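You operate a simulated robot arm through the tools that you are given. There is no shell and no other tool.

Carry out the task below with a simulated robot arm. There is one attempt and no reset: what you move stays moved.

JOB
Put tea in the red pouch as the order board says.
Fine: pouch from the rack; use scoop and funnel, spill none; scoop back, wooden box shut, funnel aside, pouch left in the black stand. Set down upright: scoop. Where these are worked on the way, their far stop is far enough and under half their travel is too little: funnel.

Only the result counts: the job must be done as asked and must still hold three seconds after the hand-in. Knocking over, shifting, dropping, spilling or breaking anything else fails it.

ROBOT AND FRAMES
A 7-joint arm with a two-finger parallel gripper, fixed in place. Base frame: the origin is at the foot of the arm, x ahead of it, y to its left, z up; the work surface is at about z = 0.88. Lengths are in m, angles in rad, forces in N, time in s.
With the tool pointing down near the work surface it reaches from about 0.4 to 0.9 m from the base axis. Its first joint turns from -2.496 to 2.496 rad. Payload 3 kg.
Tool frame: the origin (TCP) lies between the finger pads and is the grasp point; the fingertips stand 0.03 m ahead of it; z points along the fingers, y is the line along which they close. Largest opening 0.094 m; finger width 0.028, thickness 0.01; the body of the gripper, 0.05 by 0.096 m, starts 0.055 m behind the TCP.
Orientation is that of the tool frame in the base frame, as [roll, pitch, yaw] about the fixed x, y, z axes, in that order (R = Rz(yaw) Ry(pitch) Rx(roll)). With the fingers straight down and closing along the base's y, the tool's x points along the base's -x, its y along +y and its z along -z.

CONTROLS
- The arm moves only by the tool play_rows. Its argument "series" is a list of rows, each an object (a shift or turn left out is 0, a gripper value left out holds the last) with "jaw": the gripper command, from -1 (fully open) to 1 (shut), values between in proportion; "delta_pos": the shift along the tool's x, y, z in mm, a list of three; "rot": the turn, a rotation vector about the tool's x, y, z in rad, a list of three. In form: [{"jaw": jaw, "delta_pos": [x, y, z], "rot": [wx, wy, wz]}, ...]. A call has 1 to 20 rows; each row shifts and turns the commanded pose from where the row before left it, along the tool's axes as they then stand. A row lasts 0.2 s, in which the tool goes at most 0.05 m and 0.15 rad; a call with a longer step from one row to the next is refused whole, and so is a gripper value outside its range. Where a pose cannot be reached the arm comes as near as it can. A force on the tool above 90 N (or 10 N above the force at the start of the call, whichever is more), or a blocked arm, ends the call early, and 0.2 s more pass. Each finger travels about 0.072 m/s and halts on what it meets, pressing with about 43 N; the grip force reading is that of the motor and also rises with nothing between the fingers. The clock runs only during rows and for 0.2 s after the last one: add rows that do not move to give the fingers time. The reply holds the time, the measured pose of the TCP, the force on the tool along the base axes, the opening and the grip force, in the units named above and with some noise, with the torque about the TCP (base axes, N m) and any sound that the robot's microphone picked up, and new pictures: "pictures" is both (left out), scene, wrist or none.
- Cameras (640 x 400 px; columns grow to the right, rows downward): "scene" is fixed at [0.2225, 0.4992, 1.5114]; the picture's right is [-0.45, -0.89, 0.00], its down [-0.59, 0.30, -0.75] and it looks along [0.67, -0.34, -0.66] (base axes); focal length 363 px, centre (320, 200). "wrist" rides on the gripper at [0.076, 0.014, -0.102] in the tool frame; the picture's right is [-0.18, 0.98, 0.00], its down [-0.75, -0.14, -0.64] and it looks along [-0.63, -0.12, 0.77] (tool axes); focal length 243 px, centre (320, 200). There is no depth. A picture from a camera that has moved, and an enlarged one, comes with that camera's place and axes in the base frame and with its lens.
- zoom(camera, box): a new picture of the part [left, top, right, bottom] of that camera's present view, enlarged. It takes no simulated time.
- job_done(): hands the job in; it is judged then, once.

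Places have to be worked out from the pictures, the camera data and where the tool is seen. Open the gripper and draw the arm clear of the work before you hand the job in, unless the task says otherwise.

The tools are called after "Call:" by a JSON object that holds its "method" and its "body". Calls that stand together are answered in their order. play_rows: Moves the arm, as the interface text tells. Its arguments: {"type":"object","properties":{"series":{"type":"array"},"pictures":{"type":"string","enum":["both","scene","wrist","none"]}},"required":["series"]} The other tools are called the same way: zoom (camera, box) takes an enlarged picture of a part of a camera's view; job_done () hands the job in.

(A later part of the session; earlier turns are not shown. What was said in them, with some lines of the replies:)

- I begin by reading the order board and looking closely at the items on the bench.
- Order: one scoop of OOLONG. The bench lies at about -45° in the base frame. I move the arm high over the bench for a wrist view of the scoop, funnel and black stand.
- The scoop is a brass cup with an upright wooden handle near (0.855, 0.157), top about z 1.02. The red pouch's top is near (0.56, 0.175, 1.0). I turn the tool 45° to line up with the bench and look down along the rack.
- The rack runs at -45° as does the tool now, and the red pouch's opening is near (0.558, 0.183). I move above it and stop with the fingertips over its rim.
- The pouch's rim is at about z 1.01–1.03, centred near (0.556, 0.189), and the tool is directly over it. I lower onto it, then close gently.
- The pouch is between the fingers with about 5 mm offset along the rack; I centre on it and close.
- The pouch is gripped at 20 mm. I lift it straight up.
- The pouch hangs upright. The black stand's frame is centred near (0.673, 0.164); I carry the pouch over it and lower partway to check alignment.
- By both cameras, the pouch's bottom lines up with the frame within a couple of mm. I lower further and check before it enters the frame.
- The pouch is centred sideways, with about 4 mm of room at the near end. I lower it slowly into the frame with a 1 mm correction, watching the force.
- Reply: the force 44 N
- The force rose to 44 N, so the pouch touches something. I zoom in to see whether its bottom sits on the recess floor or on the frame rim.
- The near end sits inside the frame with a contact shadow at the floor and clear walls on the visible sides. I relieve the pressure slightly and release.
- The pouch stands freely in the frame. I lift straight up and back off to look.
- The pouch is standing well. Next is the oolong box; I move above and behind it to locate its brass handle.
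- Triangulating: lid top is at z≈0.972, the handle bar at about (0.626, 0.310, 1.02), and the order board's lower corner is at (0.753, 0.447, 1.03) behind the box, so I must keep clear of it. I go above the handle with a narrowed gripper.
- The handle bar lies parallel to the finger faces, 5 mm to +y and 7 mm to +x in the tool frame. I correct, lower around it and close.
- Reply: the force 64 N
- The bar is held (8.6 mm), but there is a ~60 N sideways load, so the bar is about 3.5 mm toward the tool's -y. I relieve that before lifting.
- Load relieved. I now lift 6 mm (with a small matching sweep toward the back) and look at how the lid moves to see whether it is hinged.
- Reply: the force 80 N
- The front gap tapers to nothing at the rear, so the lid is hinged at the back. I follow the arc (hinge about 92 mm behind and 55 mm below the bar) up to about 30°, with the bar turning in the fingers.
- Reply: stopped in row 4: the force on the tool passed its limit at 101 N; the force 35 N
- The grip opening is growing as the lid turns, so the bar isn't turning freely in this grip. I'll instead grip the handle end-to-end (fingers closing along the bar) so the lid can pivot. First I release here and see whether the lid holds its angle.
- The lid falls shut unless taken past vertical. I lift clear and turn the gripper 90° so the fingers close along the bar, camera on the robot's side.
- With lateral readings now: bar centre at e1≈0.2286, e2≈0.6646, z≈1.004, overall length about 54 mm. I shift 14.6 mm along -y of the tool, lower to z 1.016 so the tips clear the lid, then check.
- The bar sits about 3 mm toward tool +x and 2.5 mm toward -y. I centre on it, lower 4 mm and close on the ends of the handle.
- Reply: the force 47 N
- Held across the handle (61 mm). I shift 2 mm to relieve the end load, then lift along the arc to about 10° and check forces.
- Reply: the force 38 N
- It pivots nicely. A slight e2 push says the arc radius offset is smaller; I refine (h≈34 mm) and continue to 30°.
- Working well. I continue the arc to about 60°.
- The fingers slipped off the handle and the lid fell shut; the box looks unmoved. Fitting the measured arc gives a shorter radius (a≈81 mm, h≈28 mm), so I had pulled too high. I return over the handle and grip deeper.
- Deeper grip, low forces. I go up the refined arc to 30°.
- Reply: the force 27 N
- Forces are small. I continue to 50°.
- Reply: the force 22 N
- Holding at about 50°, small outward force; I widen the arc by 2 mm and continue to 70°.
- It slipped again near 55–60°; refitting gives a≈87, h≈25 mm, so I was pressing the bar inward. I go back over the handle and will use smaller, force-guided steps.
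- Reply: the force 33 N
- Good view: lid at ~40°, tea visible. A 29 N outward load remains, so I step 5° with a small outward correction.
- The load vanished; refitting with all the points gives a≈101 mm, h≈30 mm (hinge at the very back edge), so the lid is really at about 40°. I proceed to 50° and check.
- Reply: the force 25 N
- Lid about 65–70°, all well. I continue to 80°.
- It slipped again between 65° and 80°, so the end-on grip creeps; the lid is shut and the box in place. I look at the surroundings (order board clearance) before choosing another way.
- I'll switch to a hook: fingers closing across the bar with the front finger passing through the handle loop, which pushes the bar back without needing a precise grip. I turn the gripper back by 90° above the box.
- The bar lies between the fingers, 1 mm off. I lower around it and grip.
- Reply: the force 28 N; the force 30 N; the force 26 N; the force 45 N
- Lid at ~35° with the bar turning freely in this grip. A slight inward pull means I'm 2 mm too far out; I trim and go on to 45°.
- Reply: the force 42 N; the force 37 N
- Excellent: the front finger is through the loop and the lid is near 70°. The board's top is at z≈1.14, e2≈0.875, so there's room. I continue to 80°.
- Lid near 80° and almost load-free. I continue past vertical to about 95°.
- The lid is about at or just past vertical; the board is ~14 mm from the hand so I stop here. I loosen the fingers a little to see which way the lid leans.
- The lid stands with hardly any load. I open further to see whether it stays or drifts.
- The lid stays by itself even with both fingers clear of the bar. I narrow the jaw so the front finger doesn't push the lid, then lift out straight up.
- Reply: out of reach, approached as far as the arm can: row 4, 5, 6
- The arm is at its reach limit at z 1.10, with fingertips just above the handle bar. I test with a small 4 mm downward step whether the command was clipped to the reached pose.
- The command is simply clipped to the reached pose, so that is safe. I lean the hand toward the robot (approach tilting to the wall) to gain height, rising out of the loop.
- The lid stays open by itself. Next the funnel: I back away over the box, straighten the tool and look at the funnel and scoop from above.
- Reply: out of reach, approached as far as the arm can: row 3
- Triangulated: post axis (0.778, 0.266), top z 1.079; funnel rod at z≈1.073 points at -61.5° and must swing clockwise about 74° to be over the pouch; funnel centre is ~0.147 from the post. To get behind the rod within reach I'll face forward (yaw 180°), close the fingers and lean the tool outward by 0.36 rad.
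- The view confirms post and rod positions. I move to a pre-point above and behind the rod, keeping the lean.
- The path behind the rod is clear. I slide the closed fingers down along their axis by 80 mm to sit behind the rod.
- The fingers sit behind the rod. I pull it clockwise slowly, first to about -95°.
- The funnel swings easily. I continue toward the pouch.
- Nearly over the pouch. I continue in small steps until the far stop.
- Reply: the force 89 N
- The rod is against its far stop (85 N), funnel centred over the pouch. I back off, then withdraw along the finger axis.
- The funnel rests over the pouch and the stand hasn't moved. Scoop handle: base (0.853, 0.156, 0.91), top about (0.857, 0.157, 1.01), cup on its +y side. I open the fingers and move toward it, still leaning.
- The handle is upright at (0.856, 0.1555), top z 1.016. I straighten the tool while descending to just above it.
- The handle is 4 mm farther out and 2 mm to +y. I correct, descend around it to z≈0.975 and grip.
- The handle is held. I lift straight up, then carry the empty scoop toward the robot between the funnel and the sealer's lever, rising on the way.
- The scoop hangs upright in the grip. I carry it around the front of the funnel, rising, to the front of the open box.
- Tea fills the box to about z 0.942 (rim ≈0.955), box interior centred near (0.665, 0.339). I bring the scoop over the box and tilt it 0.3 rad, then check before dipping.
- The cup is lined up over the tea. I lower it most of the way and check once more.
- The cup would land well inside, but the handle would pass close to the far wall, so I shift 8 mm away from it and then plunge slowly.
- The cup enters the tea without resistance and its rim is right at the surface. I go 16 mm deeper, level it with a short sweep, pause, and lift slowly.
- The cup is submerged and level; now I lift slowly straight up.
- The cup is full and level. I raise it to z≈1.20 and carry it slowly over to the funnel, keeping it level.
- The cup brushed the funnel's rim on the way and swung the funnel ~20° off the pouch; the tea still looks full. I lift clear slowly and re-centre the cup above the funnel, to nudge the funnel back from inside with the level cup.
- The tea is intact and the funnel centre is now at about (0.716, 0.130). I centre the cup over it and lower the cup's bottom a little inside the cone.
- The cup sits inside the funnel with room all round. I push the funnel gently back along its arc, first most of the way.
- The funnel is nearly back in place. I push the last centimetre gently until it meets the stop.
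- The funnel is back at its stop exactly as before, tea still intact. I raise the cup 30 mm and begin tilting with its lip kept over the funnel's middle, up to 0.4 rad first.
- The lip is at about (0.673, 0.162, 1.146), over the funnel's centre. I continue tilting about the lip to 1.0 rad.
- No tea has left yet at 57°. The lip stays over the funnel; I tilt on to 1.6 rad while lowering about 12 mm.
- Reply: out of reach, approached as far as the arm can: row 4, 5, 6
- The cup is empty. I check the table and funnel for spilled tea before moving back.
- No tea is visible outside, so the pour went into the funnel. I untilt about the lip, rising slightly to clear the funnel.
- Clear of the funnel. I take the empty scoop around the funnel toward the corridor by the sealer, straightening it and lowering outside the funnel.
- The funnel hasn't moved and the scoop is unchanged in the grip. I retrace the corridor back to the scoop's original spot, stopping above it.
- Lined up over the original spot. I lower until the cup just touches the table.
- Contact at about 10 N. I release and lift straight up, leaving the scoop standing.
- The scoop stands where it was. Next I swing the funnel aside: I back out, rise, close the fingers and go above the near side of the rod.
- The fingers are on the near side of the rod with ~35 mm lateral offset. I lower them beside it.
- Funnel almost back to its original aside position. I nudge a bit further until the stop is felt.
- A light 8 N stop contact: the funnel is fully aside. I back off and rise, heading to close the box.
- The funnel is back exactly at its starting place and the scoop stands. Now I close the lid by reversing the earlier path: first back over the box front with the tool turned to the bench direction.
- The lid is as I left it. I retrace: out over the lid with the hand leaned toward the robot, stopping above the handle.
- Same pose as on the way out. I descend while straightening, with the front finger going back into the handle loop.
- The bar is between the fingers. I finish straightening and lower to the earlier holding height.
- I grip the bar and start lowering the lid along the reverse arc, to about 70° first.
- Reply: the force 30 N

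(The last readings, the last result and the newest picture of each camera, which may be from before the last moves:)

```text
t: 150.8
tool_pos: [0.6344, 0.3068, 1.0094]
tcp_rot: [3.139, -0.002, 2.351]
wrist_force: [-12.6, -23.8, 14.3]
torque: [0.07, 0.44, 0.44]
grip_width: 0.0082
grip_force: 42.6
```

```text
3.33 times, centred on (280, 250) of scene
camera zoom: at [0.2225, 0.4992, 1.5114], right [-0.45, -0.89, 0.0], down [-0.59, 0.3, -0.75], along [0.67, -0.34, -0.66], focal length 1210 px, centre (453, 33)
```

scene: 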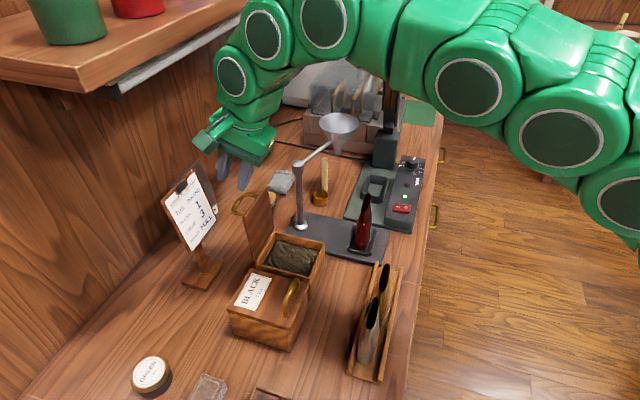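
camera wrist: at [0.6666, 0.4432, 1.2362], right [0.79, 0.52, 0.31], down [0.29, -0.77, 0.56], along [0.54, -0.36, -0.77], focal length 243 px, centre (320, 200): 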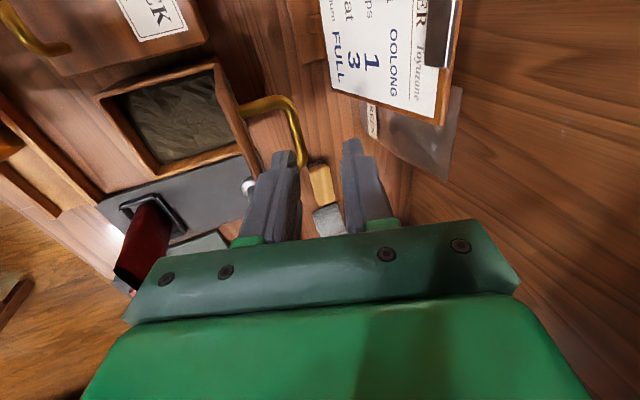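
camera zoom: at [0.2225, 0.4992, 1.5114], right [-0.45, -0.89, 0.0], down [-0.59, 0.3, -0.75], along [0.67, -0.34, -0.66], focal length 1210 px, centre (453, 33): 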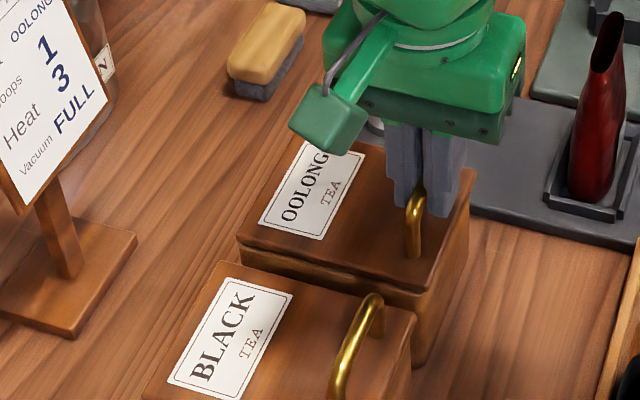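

The lid is down (contact felt). I release the handle and lift straight up.

Call:
{"method": "play_rows", "body": {"series": [{"jaw": 0.5}, {"jaw": 0.1}, {"jaw": 0.0}, {}, {"delta_pos": [0, 0, -20]}, {"delta_pos": [0, 0, -40]}, {"delta_pos": [0, 0, -45]}, {"delta_pos": [0, 0, -45]}, {}]}}

Call:
{"method": "zoom", "body": {"camera": "scene", "box": [220, 190, 340, 310]}}

Call:
{"method": "zoom", "body": {"camera": "wrist", "box": [240, 0, 480, 200]}}

```text
t: 152.8
tool_pos: [0.6361, 0.3049, 1.1588]
tcp_rot: [3.14, -0.002, 2.351]
wrist_force: [0.1, 0.3, 0.1]
torque: [0.01, 0.03, 0.05]
grip_width: 0.0469
grip_force: 0.1
camera wrist: at [0.5919, 0.3683, 1.2602], right [0.83, 0.56, 0.0], down [0.43, -0.64, 0.64], along [0.36, -0.53, -0.77], focal length 243 px, centre (320, 200)
```

scene: 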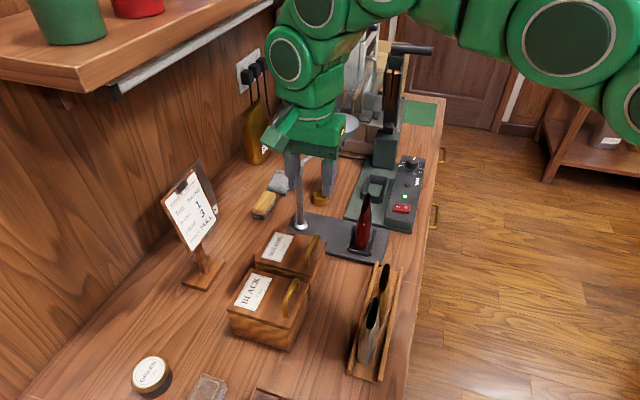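
wrist: 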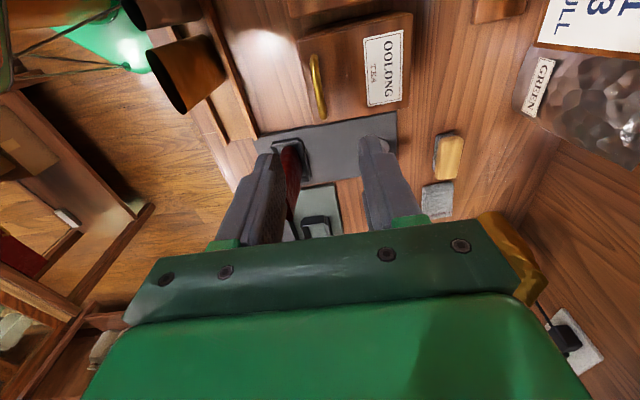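

```text
3.33 times, centred on (280, 250) of scene
camera zoom: at [0.2225, 0.4992, 1.5114], right [-0.45, -0.89, 0.0], down [-0.59, 0.3, -0.75], along [0.67, -0.34, -0.66], focal length 1210 px, centre (453, 33)
```

zoom: 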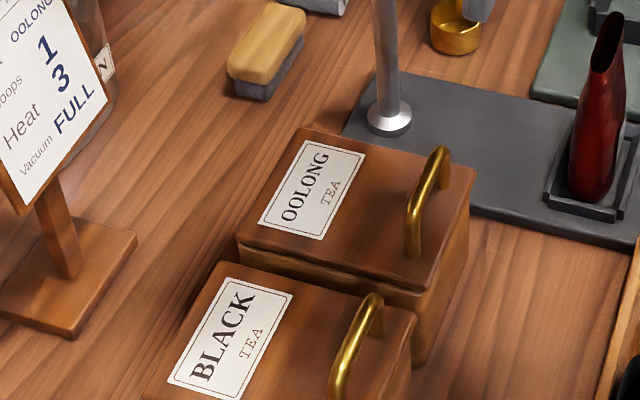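

```text
2.00 times, centred on (360, 100) of wrist
camera zoom: at [0.5919, 0.3683, 1.2602], right [0.83, 0.56, 0.0], down [0.43, -0.64, 0.64], along [0.36, -0.53, -0.77], focal length 485 px, centre (240, 400)
```

zoom: 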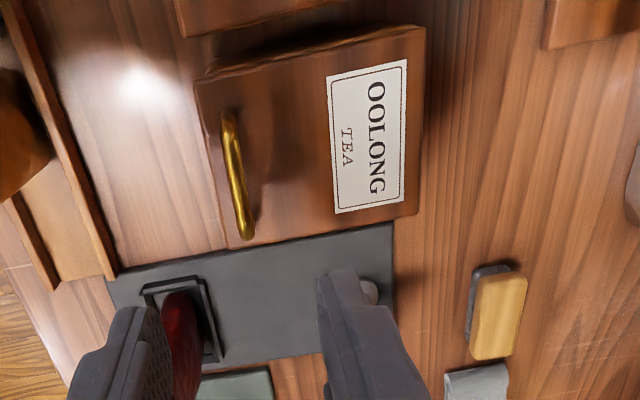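

The box is shut. I draw the arm back and open the gripper, then inspect everything.

Call:
{"method": "play_rows", "body": {"series": [{"jaw": -0.5, "delta_pos": [0, -20, -30]}, {"jaw": -1, "delta_pos": [0, -30, -30]}, {"delta_pos": [10, -30, -20]}, {"delta_pos": [20, -30, 0]}, {"delta_pos": [30, -30, 0]}, {}]}}

Call:
{"method": "zoom", "body": {"camera": "wrist", "box": [300, 0, 500, 200]}}

Call:
{"method": "zoom", "body": {"camera": "scene", "box": [250, 90, 430, 280]}}

Call:
{"method": "zoom", "body": {"camera": "scene", "box": [340, 180, 400, 260]}}

```text
t: 154.2
tool_pos: [0.4914, 0.2486, 1.238]
tcp_rot: [3.141, -0.002, 2.352]
wrist_force: [0.6, -0.8, 0.0]
torque: [0.0, -0.01, 0.01]
grip_width: 0.094
grip_force: 0.0
camera wrist: at [0.4488, 0.3113, 1.34], right [0.83, 0.56, 0.0], down [0.43, -0.64, 0.64], along [0.36, -0.53, -0.77], focal length 243 px, centre (320, 200)
```

scene: 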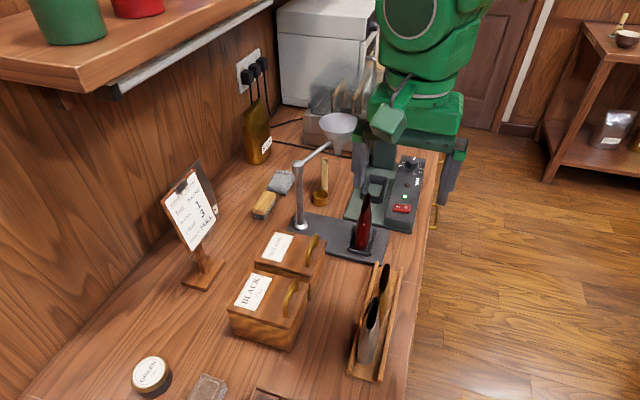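
wrist: 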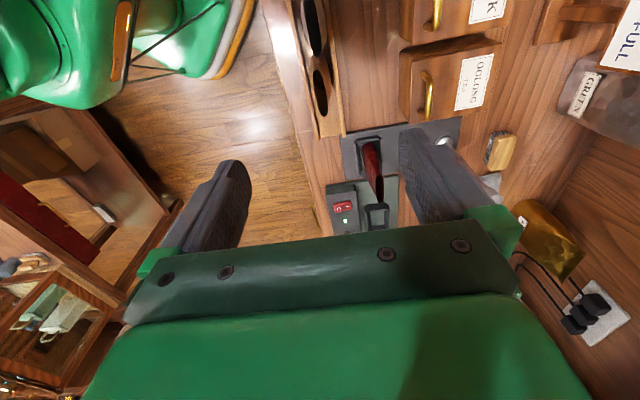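

```text
2.00 times, centred on (400, 100) of wrist
camera zoom: at [0.4488, 0.3113, 1.34], right [0.83, 0.56, 0.0], down [0.43, -0.64, 0.64], along [0.36, -0.53, -0.77], focal length 485 px, centre (160, 400)
```

zoom: 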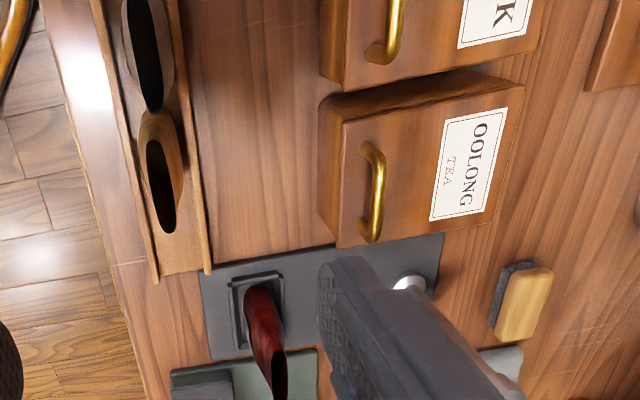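

```text
2.11 times, centred on (340, 185) of scene
camera zoom: at [0.2225, 0.4992, 1.5114], right [-0.45, -0.89, 0.0], down [-0.59, 0.3, -0.75], along [0.67, -0.34, -0.66], focal length 764 px, centre (278, 232)
```

zoom: 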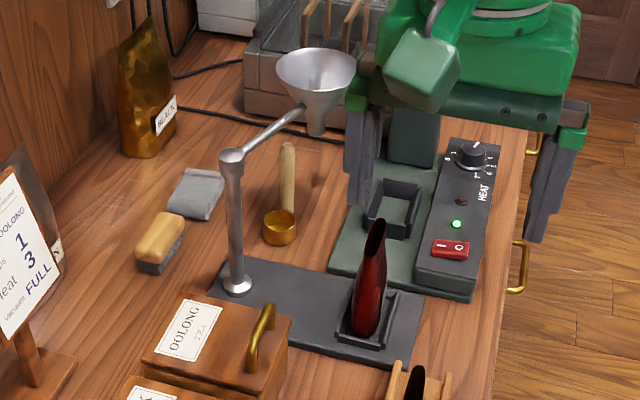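

```text
5.00 times, centred on (370, 220) of scene
camera zoom: at [0.2225, 0.4992, 1.5114], right [-0.45, -0.89, 0.0], down [-0.59, 0.3, -0.75], along [0.67, -0.34, -0.66], focal length 1814 px, centre (70, 100)
```

zoom: 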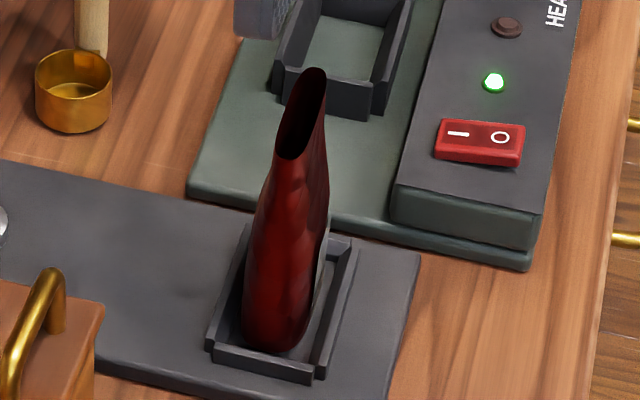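

Everything looks in place. I take one look down into the pouch to confirm the tea.

Call:
{"method": "play_rows", "body": {"series": [{"jaw": -1, "delta_pos": [-45, 10, 0]}, {"delta_pos": [-45, 10, 0]}, {"delta_pos": [-45, 5, 0]}, {}], "pictures": "wrist"}}

Call:
{"method": "zoom", "body": {"camera": "wrist", "box": [280, 0, 400, 120]}}

```text
t: 155.2
tool_pos: [0.6042, 0.1701, 1.2402]
tcp_rot: [3.139, -0.003, 2.351]
wrist_force: [-0.4, -0.2, 0.4]
torque: [0.01, 0.0, 0.01]
grip_width: 0.0938
grip_force: 0.1
camera wrist: at [0.5607, 0.2336, 1.3425], right [0.83, 0.56, 0.0], down [0.43, -0.64, 0.64], along [0.36, -0.53, -0.77], focal length 243 px, centre (320, 200)
```

wrist: 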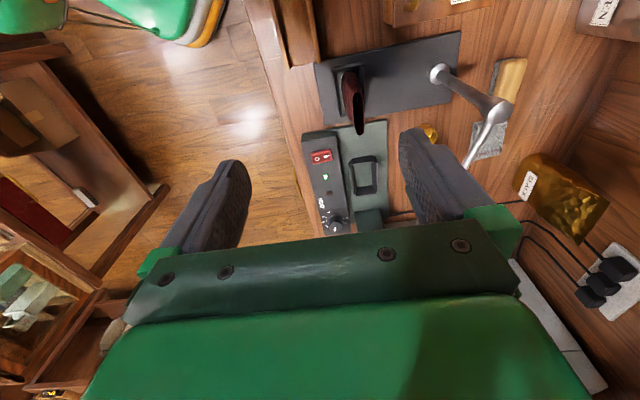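

```text
3.33 times, centred on (340, 60) of wrist
camera zoom: at [0.5607, 0.2336, 1.3425], right [0.83, 0.56, 0.0], down [0.43, -0.64, 0.64], along [0.36, -0.53, -0.77], focal length 809 px, centre (253, 667)
```

zoom: 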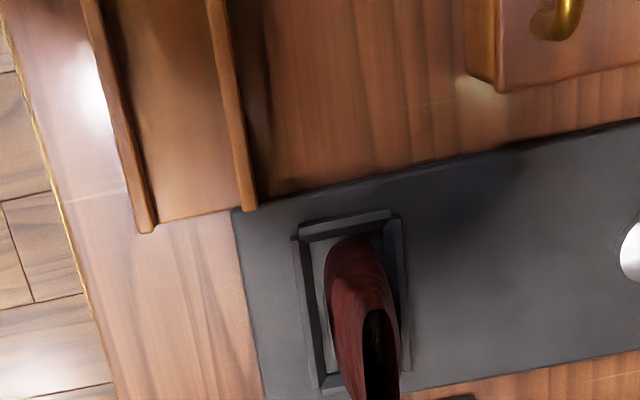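

Call:
{"method": "zoom", "body": {"camera": "wrist", "box": [335, 80, 380, 140]}}

```text
6.67 times, centred on (358, 110) of wrist
camera zoom: at [0.5607, 0.2336, 1.3425], right [0.83, 0.56, 0.0], down [0.43, -0.64, 0.64], along [0.36, -0.53, -0.77], focal length 1618 px, centre (70, 800)
```

zoom: 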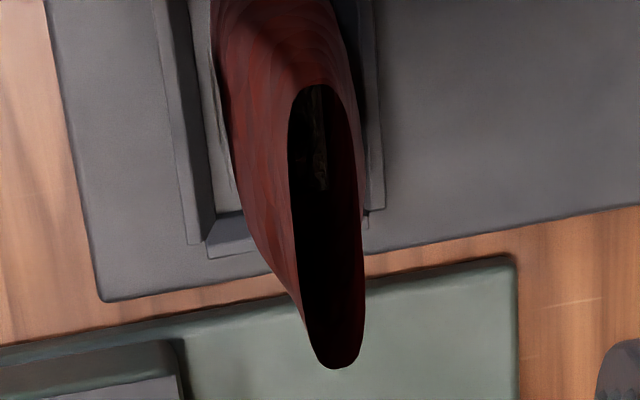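

Tea is visible inside the red pouch. I draw the arm clear of the work and then hand in.

Call:
{"method": "play_rows", "body": {"series": [{"jaw": -1, "delta_pos": [40, -20, 0]}, {"delta_pos": [40, -20, -5]}, {"delta_pos": [40, -20, -5]}, {"delta_pos": [20, -30, -5]}, {}, {}]}}

Call:
{"method": "zoom", "body": {"camera": "scene", "box": [140, 80, 440, 400]}}

```text
t: 156.6
tool_pos: [0.4404, 0.2088, 1.2532]
tcp_rot: [3.14, -0.001, 2.35]
wrist_force: [0.0, 0.7, -0.3]
torque: [0.01, 0.0, 0.01]
grip_width: 0.0941
grip_force: 0.1
camera wrist: at [0.3983, 0.2708, 1.3552], right [0.83, 0.56, 0.0], down [0.43, -0.64, 0.64], along [0.36, -0.53, -0.77], focal length 243 px, centre (320, 200)
```

scene: 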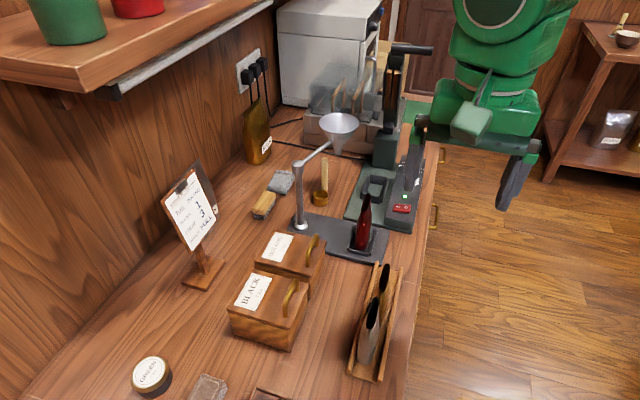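
wrist: 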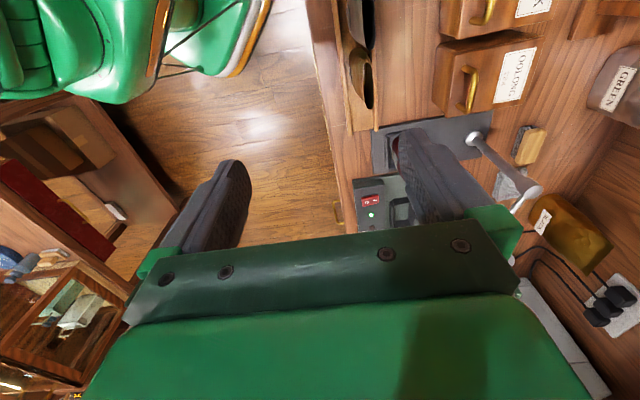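

```text
1.25 times, centred on (290, 240) of scene
camera zoom: at [0.2225, 0.4992, 1.5114], right [-0.45, -0.89, 0.0], down [-0.59, 0.3, -0.75], along [0.67, -0.34, -0.66], focal length 454 px, centre (358, 150)
```

zoom: 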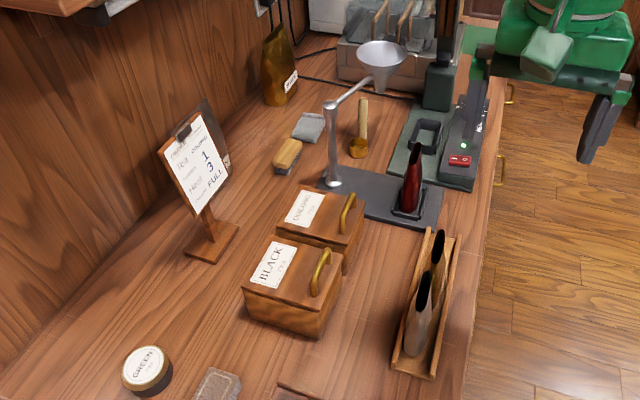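

The tea is in the red pouch, which stands in the black stand. The scoop is upright in its place, the oolong box is shut, the funnel is aside, and the open gripper is clear of the work. I hand the job in.

Call:
{"method": "job_done", "body": {}}

```text
The job is handed in.
```

I put one scoop of oolong in the red pouch, as the order board says, and handed the job in. Looking down into the pouch afterwards I could see tea inside, and I saw none spilled on the bench or stand.

- **Pouch:** taken from the rack and left standing in the black stand.
- **Scoop:** back on its original spot, upright.
- **Funnel:** swung back aside until it touched its stop.
- **Box:** the oolong lid is closed.
- **Arm:** gripper open and drawn clear of the work.

Two things went less than smoothly on the way:

- **Lid:** it slipped from the gripper and fell shut four times before I got it to stay open. The box looked unmoved each time.
- **Funnel:** on the way to pour, the full scoop nudged it about 20° off the pouch. I pushed it back to its stop before pouring, and I saw no loss of tea.
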